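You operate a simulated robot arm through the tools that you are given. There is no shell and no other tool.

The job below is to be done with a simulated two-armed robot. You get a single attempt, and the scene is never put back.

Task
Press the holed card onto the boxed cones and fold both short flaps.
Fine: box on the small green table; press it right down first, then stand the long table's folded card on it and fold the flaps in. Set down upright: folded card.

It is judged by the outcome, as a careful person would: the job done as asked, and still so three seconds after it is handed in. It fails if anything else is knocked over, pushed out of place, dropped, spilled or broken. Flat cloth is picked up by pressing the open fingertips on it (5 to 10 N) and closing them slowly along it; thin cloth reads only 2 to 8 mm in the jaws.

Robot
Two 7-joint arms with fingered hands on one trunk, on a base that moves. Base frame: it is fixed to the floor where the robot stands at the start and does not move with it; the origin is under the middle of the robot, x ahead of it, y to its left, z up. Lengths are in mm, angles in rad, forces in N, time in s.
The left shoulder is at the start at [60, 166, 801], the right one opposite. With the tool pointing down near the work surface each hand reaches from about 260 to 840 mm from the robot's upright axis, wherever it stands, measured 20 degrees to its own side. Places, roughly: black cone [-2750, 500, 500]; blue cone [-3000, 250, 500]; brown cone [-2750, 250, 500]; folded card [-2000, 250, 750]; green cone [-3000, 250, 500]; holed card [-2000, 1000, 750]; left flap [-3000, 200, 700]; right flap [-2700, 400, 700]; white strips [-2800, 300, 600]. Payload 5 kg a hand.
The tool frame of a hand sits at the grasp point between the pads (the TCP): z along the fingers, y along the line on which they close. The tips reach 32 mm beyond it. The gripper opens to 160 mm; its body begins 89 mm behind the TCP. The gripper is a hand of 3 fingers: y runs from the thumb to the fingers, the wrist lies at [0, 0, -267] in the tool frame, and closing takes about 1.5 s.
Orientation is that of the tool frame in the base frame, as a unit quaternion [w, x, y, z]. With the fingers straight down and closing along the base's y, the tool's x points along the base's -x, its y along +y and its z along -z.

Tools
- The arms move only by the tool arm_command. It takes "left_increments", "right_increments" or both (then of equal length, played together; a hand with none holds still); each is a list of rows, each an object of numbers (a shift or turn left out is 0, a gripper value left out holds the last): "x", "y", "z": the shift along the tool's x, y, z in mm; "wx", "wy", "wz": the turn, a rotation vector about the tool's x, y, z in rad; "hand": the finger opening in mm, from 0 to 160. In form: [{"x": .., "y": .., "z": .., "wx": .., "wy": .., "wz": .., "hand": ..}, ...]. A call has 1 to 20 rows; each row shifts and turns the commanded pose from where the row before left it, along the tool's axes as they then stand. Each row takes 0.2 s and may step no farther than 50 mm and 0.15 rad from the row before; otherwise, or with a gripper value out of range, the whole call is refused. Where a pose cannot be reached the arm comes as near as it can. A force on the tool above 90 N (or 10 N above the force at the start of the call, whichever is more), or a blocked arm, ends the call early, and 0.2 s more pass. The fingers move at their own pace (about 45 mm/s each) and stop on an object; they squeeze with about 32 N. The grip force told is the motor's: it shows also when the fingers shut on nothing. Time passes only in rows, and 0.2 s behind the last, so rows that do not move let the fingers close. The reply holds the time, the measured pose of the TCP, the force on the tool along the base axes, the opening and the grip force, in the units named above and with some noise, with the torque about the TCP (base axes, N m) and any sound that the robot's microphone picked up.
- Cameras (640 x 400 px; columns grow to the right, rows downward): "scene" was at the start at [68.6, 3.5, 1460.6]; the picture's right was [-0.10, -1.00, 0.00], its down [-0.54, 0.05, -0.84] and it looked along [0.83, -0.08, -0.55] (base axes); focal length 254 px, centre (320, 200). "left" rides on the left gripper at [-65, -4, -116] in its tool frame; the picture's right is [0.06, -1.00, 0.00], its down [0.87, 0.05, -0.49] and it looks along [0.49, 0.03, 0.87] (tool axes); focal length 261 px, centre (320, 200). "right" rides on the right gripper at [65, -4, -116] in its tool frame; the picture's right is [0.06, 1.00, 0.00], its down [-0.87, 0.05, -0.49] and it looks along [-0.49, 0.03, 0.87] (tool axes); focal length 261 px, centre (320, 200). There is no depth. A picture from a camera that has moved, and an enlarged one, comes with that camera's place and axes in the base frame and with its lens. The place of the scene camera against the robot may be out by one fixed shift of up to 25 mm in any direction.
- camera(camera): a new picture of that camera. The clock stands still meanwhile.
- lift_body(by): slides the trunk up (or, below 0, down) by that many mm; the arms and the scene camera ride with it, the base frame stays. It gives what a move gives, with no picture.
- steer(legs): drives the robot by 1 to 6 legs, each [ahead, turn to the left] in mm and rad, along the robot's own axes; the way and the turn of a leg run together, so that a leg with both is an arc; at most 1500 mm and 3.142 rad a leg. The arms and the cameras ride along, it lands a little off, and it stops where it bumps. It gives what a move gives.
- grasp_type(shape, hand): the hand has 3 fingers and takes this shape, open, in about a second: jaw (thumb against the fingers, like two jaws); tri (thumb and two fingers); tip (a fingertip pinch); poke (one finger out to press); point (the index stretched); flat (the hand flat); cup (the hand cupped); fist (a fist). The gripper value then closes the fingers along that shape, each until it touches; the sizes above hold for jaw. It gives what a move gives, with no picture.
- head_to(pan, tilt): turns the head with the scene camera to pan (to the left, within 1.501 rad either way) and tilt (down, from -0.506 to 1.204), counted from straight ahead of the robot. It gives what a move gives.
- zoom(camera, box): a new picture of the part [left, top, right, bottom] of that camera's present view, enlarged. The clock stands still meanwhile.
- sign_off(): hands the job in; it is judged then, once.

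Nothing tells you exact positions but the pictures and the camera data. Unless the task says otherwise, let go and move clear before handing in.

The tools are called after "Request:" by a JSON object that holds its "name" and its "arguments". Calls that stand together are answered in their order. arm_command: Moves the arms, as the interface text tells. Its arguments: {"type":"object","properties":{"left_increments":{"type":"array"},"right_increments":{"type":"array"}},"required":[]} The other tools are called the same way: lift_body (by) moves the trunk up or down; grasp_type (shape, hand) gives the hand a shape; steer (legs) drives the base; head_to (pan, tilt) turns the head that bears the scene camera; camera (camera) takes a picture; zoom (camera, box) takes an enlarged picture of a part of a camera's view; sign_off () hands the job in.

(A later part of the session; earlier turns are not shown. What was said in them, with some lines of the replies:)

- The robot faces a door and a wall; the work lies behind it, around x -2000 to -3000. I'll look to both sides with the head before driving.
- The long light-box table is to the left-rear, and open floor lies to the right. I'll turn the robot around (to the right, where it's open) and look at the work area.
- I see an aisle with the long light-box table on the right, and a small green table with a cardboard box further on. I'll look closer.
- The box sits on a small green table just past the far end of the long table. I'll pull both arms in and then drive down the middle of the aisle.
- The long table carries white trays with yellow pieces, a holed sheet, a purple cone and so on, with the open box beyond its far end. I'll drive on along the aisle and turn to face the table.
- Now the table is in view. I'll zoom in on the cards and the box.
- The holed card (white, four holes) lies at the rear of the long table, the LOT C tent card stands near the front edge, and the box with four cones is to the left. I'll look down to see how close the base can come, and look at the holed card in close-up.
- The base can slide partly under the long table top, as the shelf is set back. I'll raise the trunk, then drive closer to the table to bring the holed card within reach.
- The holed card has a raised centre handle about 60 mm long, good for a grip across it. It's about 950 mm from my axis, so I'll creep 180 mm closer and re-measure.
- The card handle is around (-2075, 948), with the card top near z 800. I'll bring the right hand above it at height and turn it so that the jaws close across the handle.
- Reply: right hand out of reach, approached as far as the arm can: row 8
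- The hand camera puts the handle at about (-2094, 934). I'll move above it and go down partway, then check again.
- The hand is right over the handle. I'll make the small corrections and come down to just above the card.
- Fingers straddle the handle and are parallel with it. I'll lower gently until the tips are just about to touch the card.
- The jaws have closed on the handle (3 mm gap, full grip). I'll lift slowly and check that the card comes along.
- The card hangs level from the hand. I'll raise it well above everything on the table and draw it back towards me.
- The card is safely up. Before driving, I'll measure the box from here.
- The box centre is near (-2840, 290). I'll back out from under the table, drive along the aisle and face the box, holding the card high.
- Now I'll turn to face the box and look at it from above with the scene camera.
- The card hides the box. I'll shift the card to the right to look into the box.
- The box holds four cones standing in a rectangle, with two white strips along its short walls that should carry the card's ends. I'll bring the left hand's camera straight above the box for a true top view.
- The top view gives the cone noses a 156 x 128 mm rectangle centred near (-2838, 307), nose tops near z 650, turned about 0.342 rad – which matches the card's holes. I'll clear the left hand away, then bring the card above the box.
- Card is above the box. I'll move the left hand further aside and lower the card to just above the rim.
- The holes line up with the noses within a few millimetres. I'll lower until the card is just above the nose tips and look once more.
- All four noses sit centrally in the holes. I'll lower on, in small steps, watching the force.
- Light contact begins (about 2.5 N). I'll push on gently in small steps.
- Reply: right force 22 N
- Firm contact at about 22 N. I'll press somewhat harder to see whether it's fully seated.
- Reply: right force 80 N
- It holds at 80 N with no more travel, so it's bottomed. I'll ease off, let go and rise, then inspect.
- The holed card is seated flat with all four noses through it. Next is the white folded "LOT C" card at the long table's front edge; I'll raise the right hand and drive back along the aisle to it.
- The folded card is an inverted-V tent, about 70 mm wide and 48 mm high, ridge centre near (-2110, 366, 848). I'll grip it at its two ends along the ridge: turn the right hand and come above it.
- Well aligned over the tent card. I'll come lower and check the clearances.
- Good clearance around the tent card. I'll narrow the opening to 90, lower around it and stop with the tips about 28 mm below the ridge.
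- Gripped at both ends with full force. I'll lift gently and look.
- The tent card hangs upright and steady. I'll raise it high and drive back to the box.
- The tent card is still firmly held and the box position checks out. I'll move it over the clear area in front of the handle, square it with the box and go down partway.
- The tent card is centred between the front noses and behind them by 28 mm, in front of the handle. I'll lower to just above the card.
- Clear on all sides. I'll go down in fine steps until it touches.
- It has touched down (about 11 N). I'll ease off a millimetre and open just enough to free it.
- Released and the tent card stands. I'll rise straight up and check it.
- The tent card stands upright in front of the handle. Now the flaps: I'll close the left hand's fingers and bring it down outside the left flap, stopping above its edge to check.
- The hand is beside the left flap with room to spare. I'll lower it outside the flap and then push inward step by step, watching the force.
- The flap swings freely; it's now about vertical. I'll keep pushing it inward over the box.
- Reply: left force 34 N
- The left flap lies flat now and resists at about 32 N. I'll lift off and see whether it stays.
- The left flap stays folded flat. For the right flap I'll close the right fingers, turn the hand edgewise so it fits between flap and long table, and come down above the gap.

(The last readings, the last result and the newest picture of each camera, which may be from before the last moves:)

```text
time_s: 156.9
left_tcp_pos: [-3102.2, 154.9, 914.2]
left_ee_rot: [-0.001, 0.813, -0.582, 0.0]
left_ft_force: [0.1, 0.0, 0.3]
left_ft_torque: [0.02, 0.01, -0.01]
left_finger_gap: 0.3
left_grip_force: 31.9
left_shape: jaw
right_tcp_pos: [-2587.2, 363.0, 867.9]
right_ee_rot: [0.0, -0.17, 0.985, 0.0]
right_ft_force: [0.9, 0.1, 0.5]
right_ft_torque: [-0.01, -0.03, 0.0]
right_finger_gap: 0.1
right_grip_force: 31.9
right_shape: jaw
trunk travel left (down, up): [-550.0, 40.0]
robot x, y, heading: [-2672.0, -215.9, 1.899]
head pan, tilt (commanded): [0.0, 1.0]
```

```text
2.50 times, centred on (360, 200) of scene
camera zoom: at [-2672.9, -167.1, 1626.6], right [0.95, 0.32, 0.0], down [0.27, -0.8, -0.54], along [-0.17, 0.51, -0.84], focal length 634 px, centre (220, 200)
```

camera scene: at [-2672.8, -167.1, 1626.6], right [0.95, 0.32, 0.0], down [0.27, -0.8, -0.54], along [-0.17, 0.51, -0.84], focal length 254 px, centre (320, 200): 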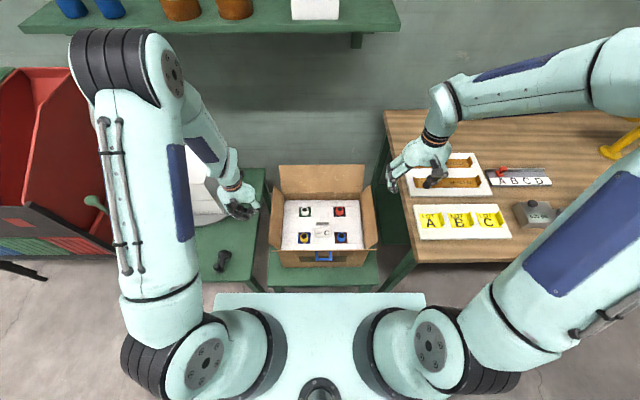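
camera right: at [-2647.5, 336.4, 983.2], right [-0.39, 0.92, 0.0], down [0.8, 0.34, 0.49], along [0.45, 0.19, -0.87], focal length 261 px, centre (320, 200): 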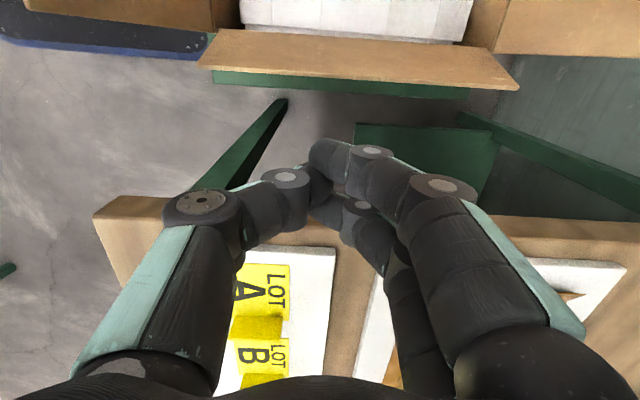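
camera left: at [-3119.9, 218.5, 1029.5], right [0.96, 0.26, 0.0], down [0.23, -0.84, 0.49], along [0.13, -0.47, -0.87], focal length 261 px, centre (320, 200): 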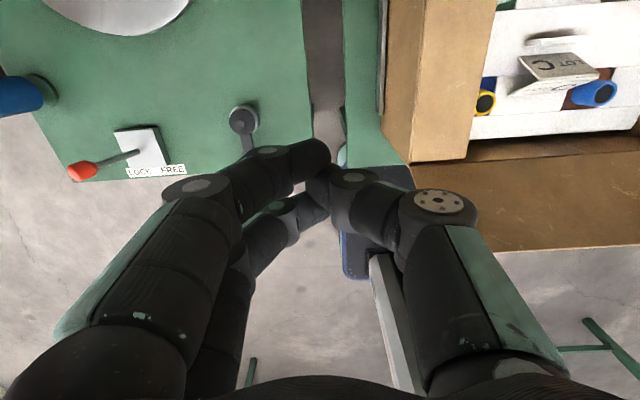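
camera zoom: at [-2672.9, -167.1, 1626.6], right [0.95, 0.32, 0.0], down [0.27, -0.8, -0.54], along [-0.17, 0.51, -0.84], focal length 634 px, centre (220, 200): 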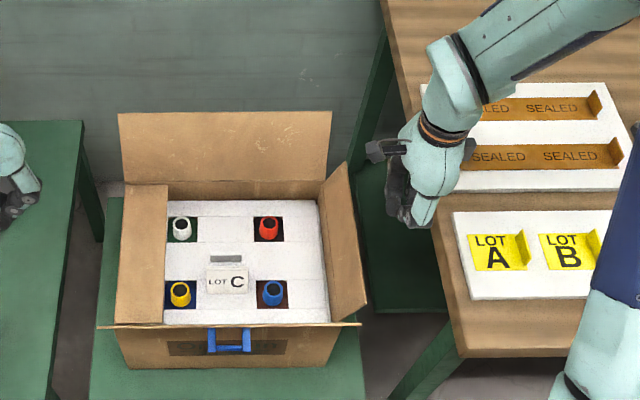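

The hand is centred over the gap between flap and table. I'll lower the fingertips into it.

Request:
{"name": "arm_command", "arguments": {"right_increments": [{"x": 6, "z": 30}, {"z": 30}, {"z": 30}, {"z": 20}, {"z": 14}, {}]}}

Request:
{"name": "camera", "arguments": {"camera": "right"}}

Request:
{"name": "zoom", "arguments": {"camera": "scene", "box": [260, 120, 460, 280]}}

```text
time_s: 158.3
left_tcp_pos: [-3102.0, 154.9, 913.0]
left_ee_rot: [0.001, 0.813, -0.583, -0.001]
left_ft_force: [-0.5, -1.0, -0.4]
left_ft_torque: [0.01, -0.02, 0.01]
left_finger_gap: 0.0
left_grip_force: 31.9
left_shape: jaw
right_tcp_pos: [-2591.2, 363.0, 743.0]
right_ee_rot: [-0.001, -0.171, 0.985, 0.001]
right_ft_force: [0.0, -0.2, 0.2]
right_ft_torque: [0.02, 0.0, 0.06]
right_finger_gap: 0.0
right_grip_force: 31.9
right_shape: jaw
trunk travel left (down, up): [-550.0, 40.0]
robot x, y, heading: [-2668.2, -216.1, 1.901]
head pan, tilt (commanded): [0.0, 1.0]
```

```text
taken
camera right: at [-2652.7, 335.6, 859.2], right [-0.39, 0.92, 0.0], down [0.8, 0.34, 0.49], along [0.45, 0.19, -0.87], focal length 261 px, centre (320, 200)
```

right: 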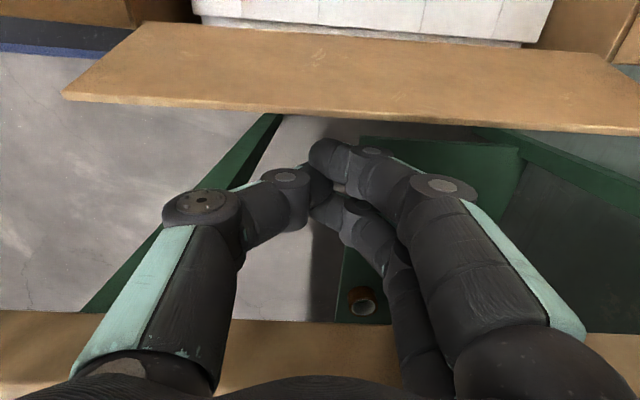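

```text
2.50 times, centred on (360, 200) of scene
camera zoom: at [-2672.8, -167.4, 1626.7], right [0.95, 0.32, 0.0], down [0.27, -0.8, -0.54], along [-0.17, 0.51, -0.84], focal length 634 px, centre (220, 200)
```

zoom: 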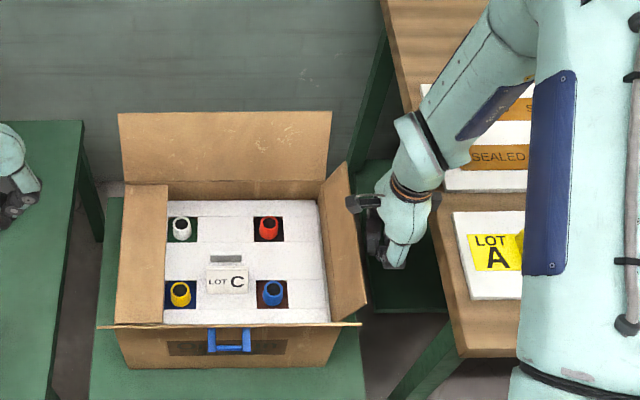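

Request:
{"name": "arm_command", "arguments": {"right_increments": [{"x": 9}, {"x": 9}, {"x": 9}, {"x": 9}, {"x": 9, "z": -2}, {"x": 9, "z": -2}, {}]}}

Request:
{"name": "camera", "arguments": {"camera": "right"}}

Request:
{"name": "zoom", "arguments": {"camera": "scene", "box": [260, 120, 460, 280]}}

```text
time_s: 159.9
left_tcp_pos: [-3101.7, 155.4, 914.5]
left_ee_rot: [0.001, 0.813, -0.582, 0.0]
left_ft_force: [0.3, -1.3, 0.4]
left_ft_torque: [0.02, 0.01, 0.01]
left_finger_gap: 0.1
left_grip_force: 32.2
left_shape: jaw
right_tcp_pos: [-2643.9, 344.0, 748.0]
right_ee_rot: [0.0, -0.171, 0.985, 0.0]
right_ft_force: [0.3, 0.3, 0.0]
right_ft_torque: [-0.01, 0.03, -0.01]
right_finger_gap: 0.1
right_grip_force: 32.1
right_shape: jaw
trunk travel left (down, up): [-550.0, 40.0]
robot x, y, heading: [-2667.5, -217.8, 1.9]
head pan, tilt (commanded): [0.0, 1.0]
```

```text
taken
camera right: at [-2704.2, 317.4, 863.0], right [-0.39, 0.92, 0.0], down [0.8, 0.34, 0.49], along [0.45, 0.19, -0.87], focal length 261 px, centre (320, 200)
```

right: 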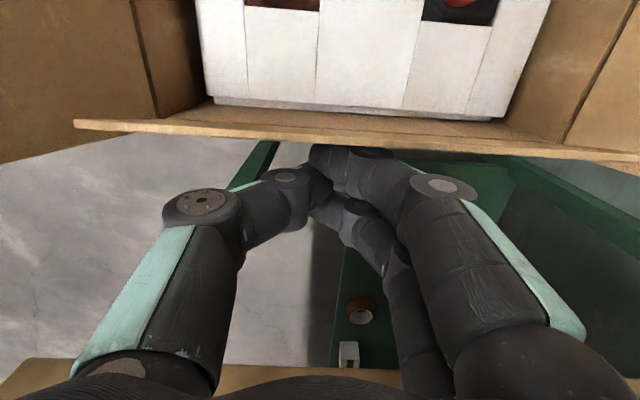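

```text
2.50 times, centred on (360, 200) of scene
camera zoom: at [-2672.7, -167.2, 1626.7], right [0.95, 0.32, 0.0], down [0.27, -0.8, -0.54], along [-0.17, 0.51, -0.84], focal length 634 px, centre (220, 200)
```

zoom: 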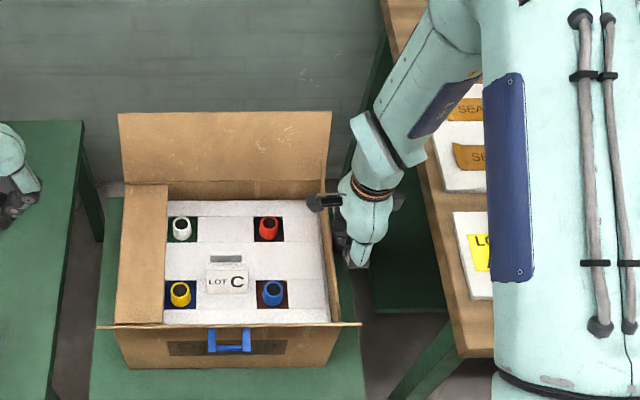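

The right flap is vertical. Continuing inward.

Request:
{"name": "arm_command", "arguments": {"right_increments": [{"x": 11, "z": -2}, {"x": 11, "z": -1}, {"x": 11}, {"x": 10, "z": 3}, {"x": 10, "z": 4}, {}]}}

Request:
{"name": "camera", "arguments": {"camera": "right"}}

Request:
{"name": "zoom", "arguments": {"camera": "scene", "box": [260, 120, 460, 280]}}

```text
time_s: 161.3
left_tcp_pos: [-3101.7, 156.1, 912.8]
left_ee_rot: [0.0, 0.813, -0.582, 0.001]
left_ft_force: [-0.3, -0.8, 0.9]
left_ft_torque: [-0.02, 0.05, 0.0]
left_finger_gap: 0.0
left_grip_force: 32.2
left_shape: jaw
right_tcp_pos: [-2693.6, 326.5, 743.4]
right_ee_rot: [0.0, -0.17, 0.985, 0.0]
right_ft_force: [0.4, 0.0, -0.9]
right_ft_torque: [-0.01, 0.05, 0.0]
right_finger_gap: 0.2
right_grip_force: 32.0
right_shape: jaw
trunk travel left (down, up): [-550.0, 40.0]
robot x, y, heading: [-2671.8, -220.5, 1.903]
head pan, tilt (commanded): [0.0, 1.0]
```

```text
taken
camera right: at [-2754.0, 299.5, 859.6], right [-0.39, 0.92, 0.0], down [0.8, 0.34, 0.49], along [0.45, 0.19, -0.87], focal length 261 px, centre (320, 200)
```

right: 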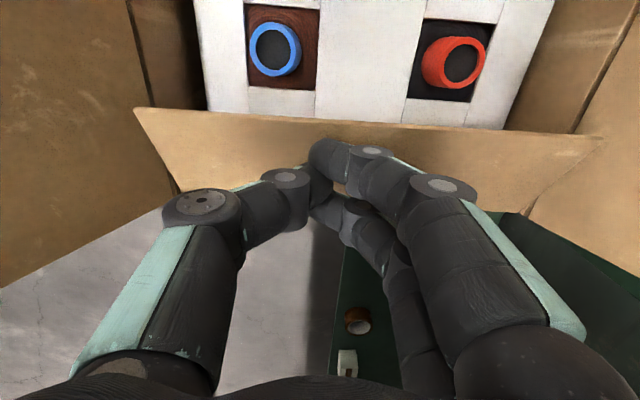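

```text
2.50 times, centred on (360, 200) of scene
camera zoom: at [-2672.7, -167.3, 1626.7], right [0.95, 0.32, 0.0], down [0.27, -0.8, -0.54], along [-0.17, 0.51, -0.84], focal length 634 px, centre (220, 200)
```

zoom: 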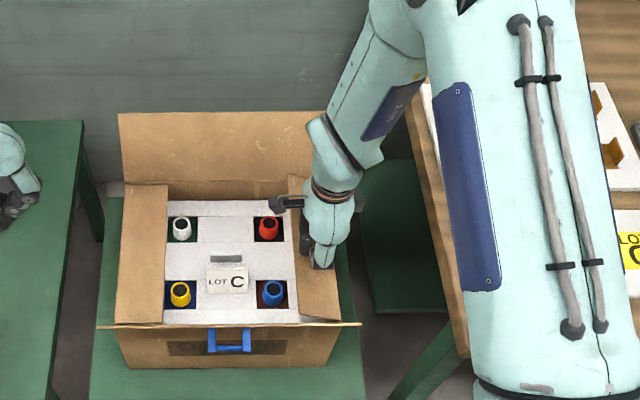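

Request:
{"name": "arm_command", "arguments": {"right_increments": [{"x": 9, "z": 6}, {"x": 8, "z": 8}, {"x": 5, "z": 7}, {"z": 4}, {}]}}

Request:
{"name": "camera", "arguments": {"camera": "right"}}

Request:
{"name": "zoom", "arguments": {"camera": "scene", "box": [260, 120, 460, 280]}}

```text
time_s: 162.5
left_tcp_pos: [-3103.6, 155.3, 913.9]
left_ee_rot: [0.0, 0.814, -0.581, 0.0]
left_ft_force: [0.7, 0.0, 0.0]
left_ft_torque: [0.03, -0.01, 0.0]
left_finger_gap: 0.1
left_grip_force: 32.2
left_shape: jaw
right_tcp_pos: [-2714.0, 318.2, 718.6]
right_ee_rot: [0.0, -0.17, 0.985, 0.0]
right_ft_force: [0.4, 1.7, 0.4]
right_ft_torque: [-0.01, -0.06, -0.02]
right_finger_gap: 0.1
right_grip_force: 31.6
right_shape: jaw
trunk travel left (down, up): [-550.0, 40.0]
robot x, y, heading: [-2668.0, -215.4, 1.898]
head pan, tilt (commanded): [0.0, 1.0]
```

```text
taken
camera right: at [-2774.4, 292.1, 834.6], right [-0.39, 0.92, 0.0], down [0.8, 0.34, 0.49], along [0.45, 0.19, -0.87], focal length 261 px, centre (320, 200)
```

right: 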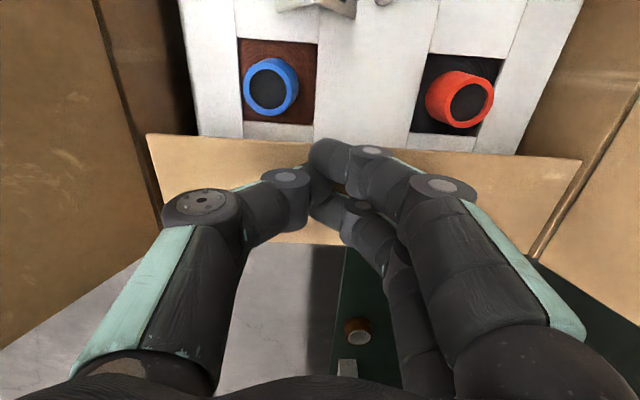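

```text
2.50 times, centred on (360, 200) of scene
camera zoom: at [-2672.9, -167.3, 1626.6], right [0.95, 0.32, 0.0], down [0.27, -0.8, -0.54], along [-0.17, 0.51, -0.84], focal length 634 px, centre (220, 200)
```

zoom: 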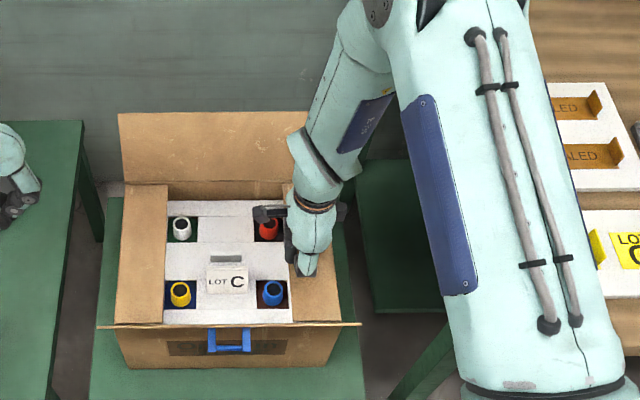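

Nearly flat. I'll press down gently until it resists like the left one.

Request:
{"name": "arm_command", "arguments": {"right_increments": [{"z": 3}, {"z": 3}, {}]}}

Request:
{"name": "arm_command", "arguments": {"right_increments": [{"z": 3}, {"z": 2}, {}]}}

```text
time_s: 163.3
left_tcp_pos: [-3101.5, 153.7, 914.3]
left_ee_rot: [-0.001, 0.813, -0.582, 0.0]
left_ft_force: [0.0, 0.9, 0.2]
left_ft_torque: [-0.02, 0.0, 0.0]
left_finger_gap: 0.1
left_grip_force: 32.4
left_shape: jaw
right_tcp_pos: [-2714.2, 318.5, 715.4]
right_ee_rot: [0.0, -0.17, 0.985, 0.001]
right_ft_force: [5.5, -3.8, 53.2]
right_ft_torque: [-0.09, -0.73, 0.06]
right_finger_gap: 0.0
right_grip_force: 32.1
right_shape: jaw
trunk travel left (down, up): [-550.0, 40.0]
robot x, y, heading: [-2670.7, -218.1, 1.902]
head pan, tilt (commanded): [0.0, 1.0]
```

```text
time_s: 163.9
left_tcp_pos: [-3100.1, 153.0, 914.9]
left_ee_rot: [0.0, 0.812, -0.583, -0.001]
left_ft_force: [-0.8, 0.2, 0.4]
left_ft_torque: [-0.01, -0.03, 0.0]
left_finger_gap: 0.0
left_grip_force: 32.4
left_shape: jaw
right_tcp_pos: [-2714.4, 319.1, 715.9]
right_ee_rot: [-0.002, -0.168, 0.986, 0.005]
right_ft_force: [10.6, -14.6, 83.5]
right_ft_torque: [-0.78, -0.52, -0.09]
right_finger_gap: 0.2
right_grip_force: 31.5
right_shape: jaw
trunk travel left (down, up): [-550.0, 40.0]
robot x, y, heading: [-2667.4, -216.6, 1.899]
head pan, tilt (commanded): [0.0, 1.0]
stopped in row 2 (right hand): the force on the tool passed its limit at 93 N (the readings are from after the stop); the commanded pose is now the measured one
```

That's a hard stop, so the flap is flat. I'll lift off at once and check everything.

Request:
{"name": "arm_command", "arguments": {"right_increments": [{"z": -5}, {"z": -15}, {"z": -30}, {"z": -40}, {"z": -40}, {"z": -40}, {"z": -40}, {"z": -40}, {"x": -20}, {"x": -40}, {"x": -40}, {"x": -40}, {"x": -40}, {"x": -40}, {}]}}

Request:
{"name": "camera", "arguments": {"camera": "scene"}}

Request:
{"name": "zoom", "arguments": {"camera": "scene", "box": [240, 140, 400, 280]}}

Request:
{"name": "camera", "arguments": {"camera": "left"}}

```text
time_s: 167.1
left_tcp_pos: [-3102.8, 155.7, 913.1]
left_ee_rot: [0.0, 0.813, -0.582, 0.0]
left_ft_force: [0.2, 0.4, 0.3]
left_ft_torque: [0.0, -0.03, 0.0]
left_finger_gap: 0.0
left_grip_force: 31.1
left_shape: jaw
right_tcp_pos: [-2506.6, 393.5, 959.4]
right_ee_rot: [0.0, -0.169, 0.986, 0.002]
right_ft_force: [0.3, 0.4, -0.7]
right_ft_torque: [-0.04, 0.02, -0.02]
right_finger_gap: 0.0
right_grip_force: 32.2
right_shape: jaw
trunk travel left (down, up): [-550.0, 40.0]
robot x, y, heading: [-2673.0, -221.7, 1.9]
head pan, tilt (commanded): [0.0, 1.0]
```

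```text
taken
camera scene: at [-2673.3, -167.5, 1626.7], right [0.95, 0.32, 0.0], down [0.27, -0.8, -0.54], along [-0.17, 0.51, -0.84], focal length 254 px, centre (320, 200)
```

scene: 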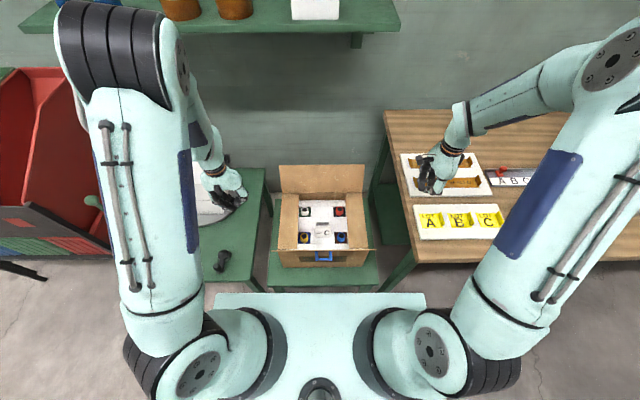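

```text
2.86 times, centred on (320, 210) of scene
camera zoom: at [-2673.3, -167.5, 1626.7], right [0.95, 0.32, 0.0], down [0.27, -0.8, -0.54], along [-0.17, 0.51, -0.84], focal length 725 px, centre (320, 171)
```

zoom: 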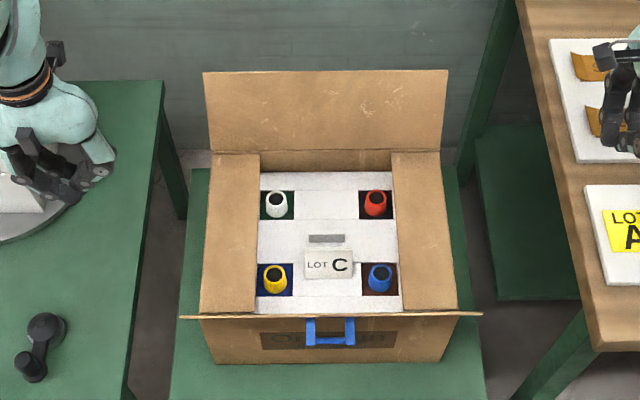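

```text
taken
camera left: at [-3120.5, 218.5, 1029.1], right [0.96, 0.26, 0.0], down [0.23, -0.84, 0.49], along [0.13, -0.47, -0.87], focal length 261 px, centre (320, 200)
```

left: 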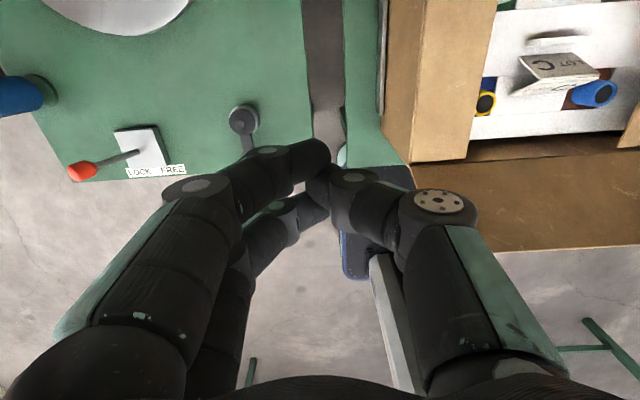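

Both flaps lie folded, the tent card stands, and the holed card is seated. I'll raise both hands clear and take a last look at everything around.

Request:
{"name": "arm_command", "arguments": {"left_increments": [{"z": -40}, {"z": -40}, {"z": -40}, {"z": -40}, {"z": -40}, {"y": 30, "z": -20}, {"y": 30}, {}], "right_increments": [{"z": -30}, {"z": -30}, {"z": -30}, {"z": -30}, {"z": -30}, {}, {}, {}]}}

Request:
{"name": "camera", "arguments": {"camera": "scene"}}

Request:
{"name": "zoom", "arguments": {"camera": "scene", "box": [270, 160, 370, 270]}}

Request:
{"name": "camera", "arguments": {"camera": "left"}}

Request:
{"name": "camera", "arguments": {"camera": "right"}}

```text
time_s: 168.9
left_tcp_pos: [-3158.3, 136.3, 1133.7]
left_ee_rot: [0.0, 0.813, -0.582, 0.0]
left_ft_force: [-0.3, 0.2, 0.2]
left_ft_torque: [0.01, 0.03, 0.0]
left_finger_gap: 0.1
left_grip_force: 31.8
left_shape: jaw
right_tcp_pos: [-2505.0, 393.5, 1110.6]
right_ee_rot: [-0.002, -0.17, 0.985, 0.002]
right_ft_force: [0.3, -0.5, 0.0]
right_ft_torque: [-0.02, 0.01, 0.02]
right_finger_gap: 0.0
right_grip_force: 31.9
right_shape: jaw
trunk travel left (down, up): [-550.0, 40.0]
robot x, y, heading: [-2667.4, -212.9, 1.9]
head pan, tilt (commanded): [0.0, 1.0]
```

```text
taken
camera scene: at [-2672.3, -167.1, 1626.7], right [0.95, 0.32, 0.0], down [0.27, -0.8, -0.54], along [-0.17, 0.51, -0.84], focal length 254 px, centre (320, 200)
```

scene: 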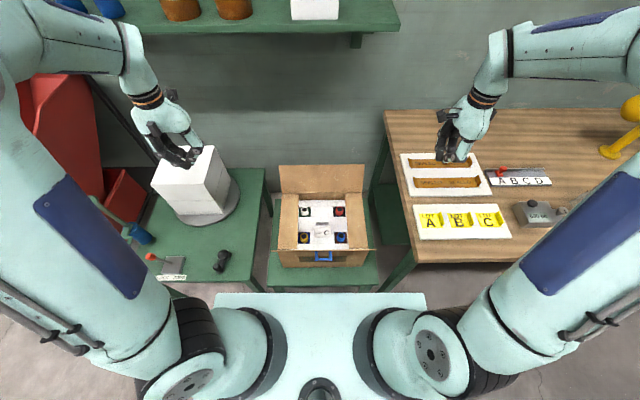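

```text
3.64 times, centred on (320, 215) of scene
camera zoom: at [-2672.3, -167.1, 1626.7], right [0.95, 0.32, 0.0], down [0.27, -0.8, -0.54], along [-0.17, 0.51, -0.84], focal length 922 px, centre (320, 146)
```

zoom: 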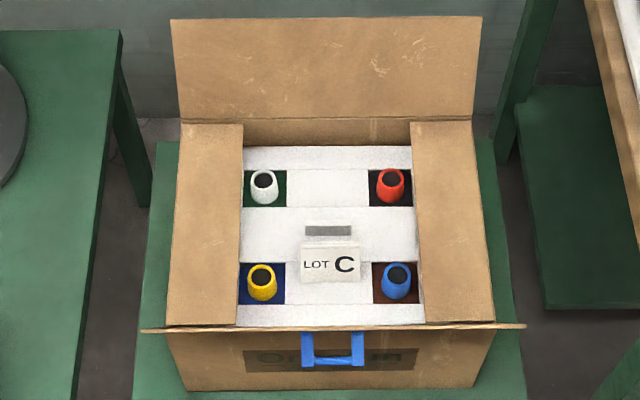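

```text
taken
camera left: at [-3176.6, 200.2, 1249.0], right [0.96, 0.26, 0.0], down [0.23, -0.84, 0.49], along [0.13, -0.47, -0.87], focal length 261 px, centre (320, 200)
```

left: 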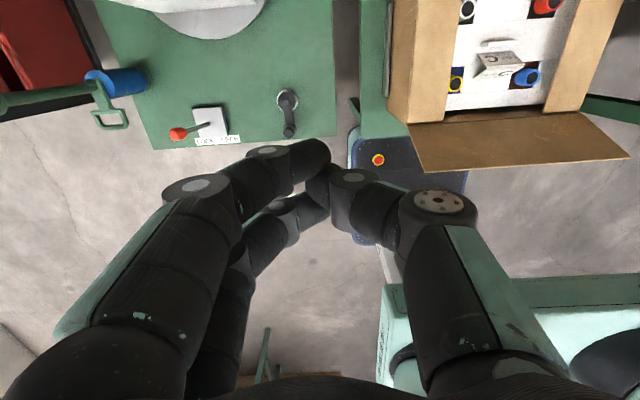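

```text
taken
camera right: at [-2565.4, 365.6, 1226.7], right [-0.39, 0.92, 0.0], down [0.8, 0.34, 0.49], along [0.45, 0.2, -0.87], focal length 261 px, centre (320, 200)
```

right: 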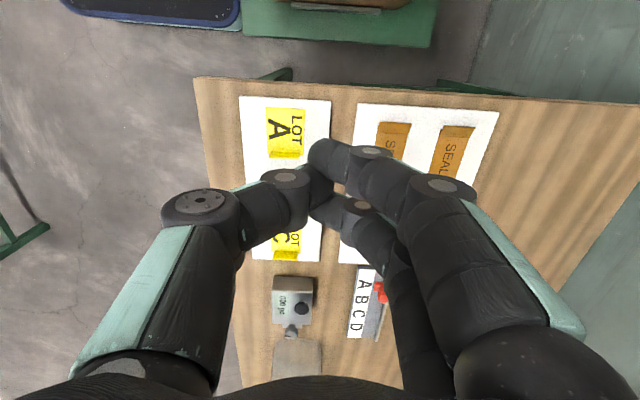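

The holed card is seated over all four cone noses, and the "LOT C" card stands upright on it. Both short flaps are folded flat, the rest of the scene looks undisturbed, and the hands are clear. Handing in.

Request:
{"name": "sign_off", "arguments": {}}

```text
The job is handed in.
```

I did the job and handed it in; nothing has come back yet on how it was judged.

- **Holed card:** it sits in the box with all four cone noses through its holes. I pressed it down to about 80 N, where it stopped moving.
- **Folded card:** I used the white "LOT C" tent card from the long table's front edge. It stands upright on the holed card, just in front of the handle.
- **Short flaps:** both are folded in flat and stayed down after I let go. While pressing the right one against its stop, the force briefly reached 93 N and the arm stopped by itself. I lifted off at once, and the pictures showed no damage or movement.

In the last pictures nothing else around the box or on the long table looked moved or knocked over. Both hands were well above the work when I handed in.
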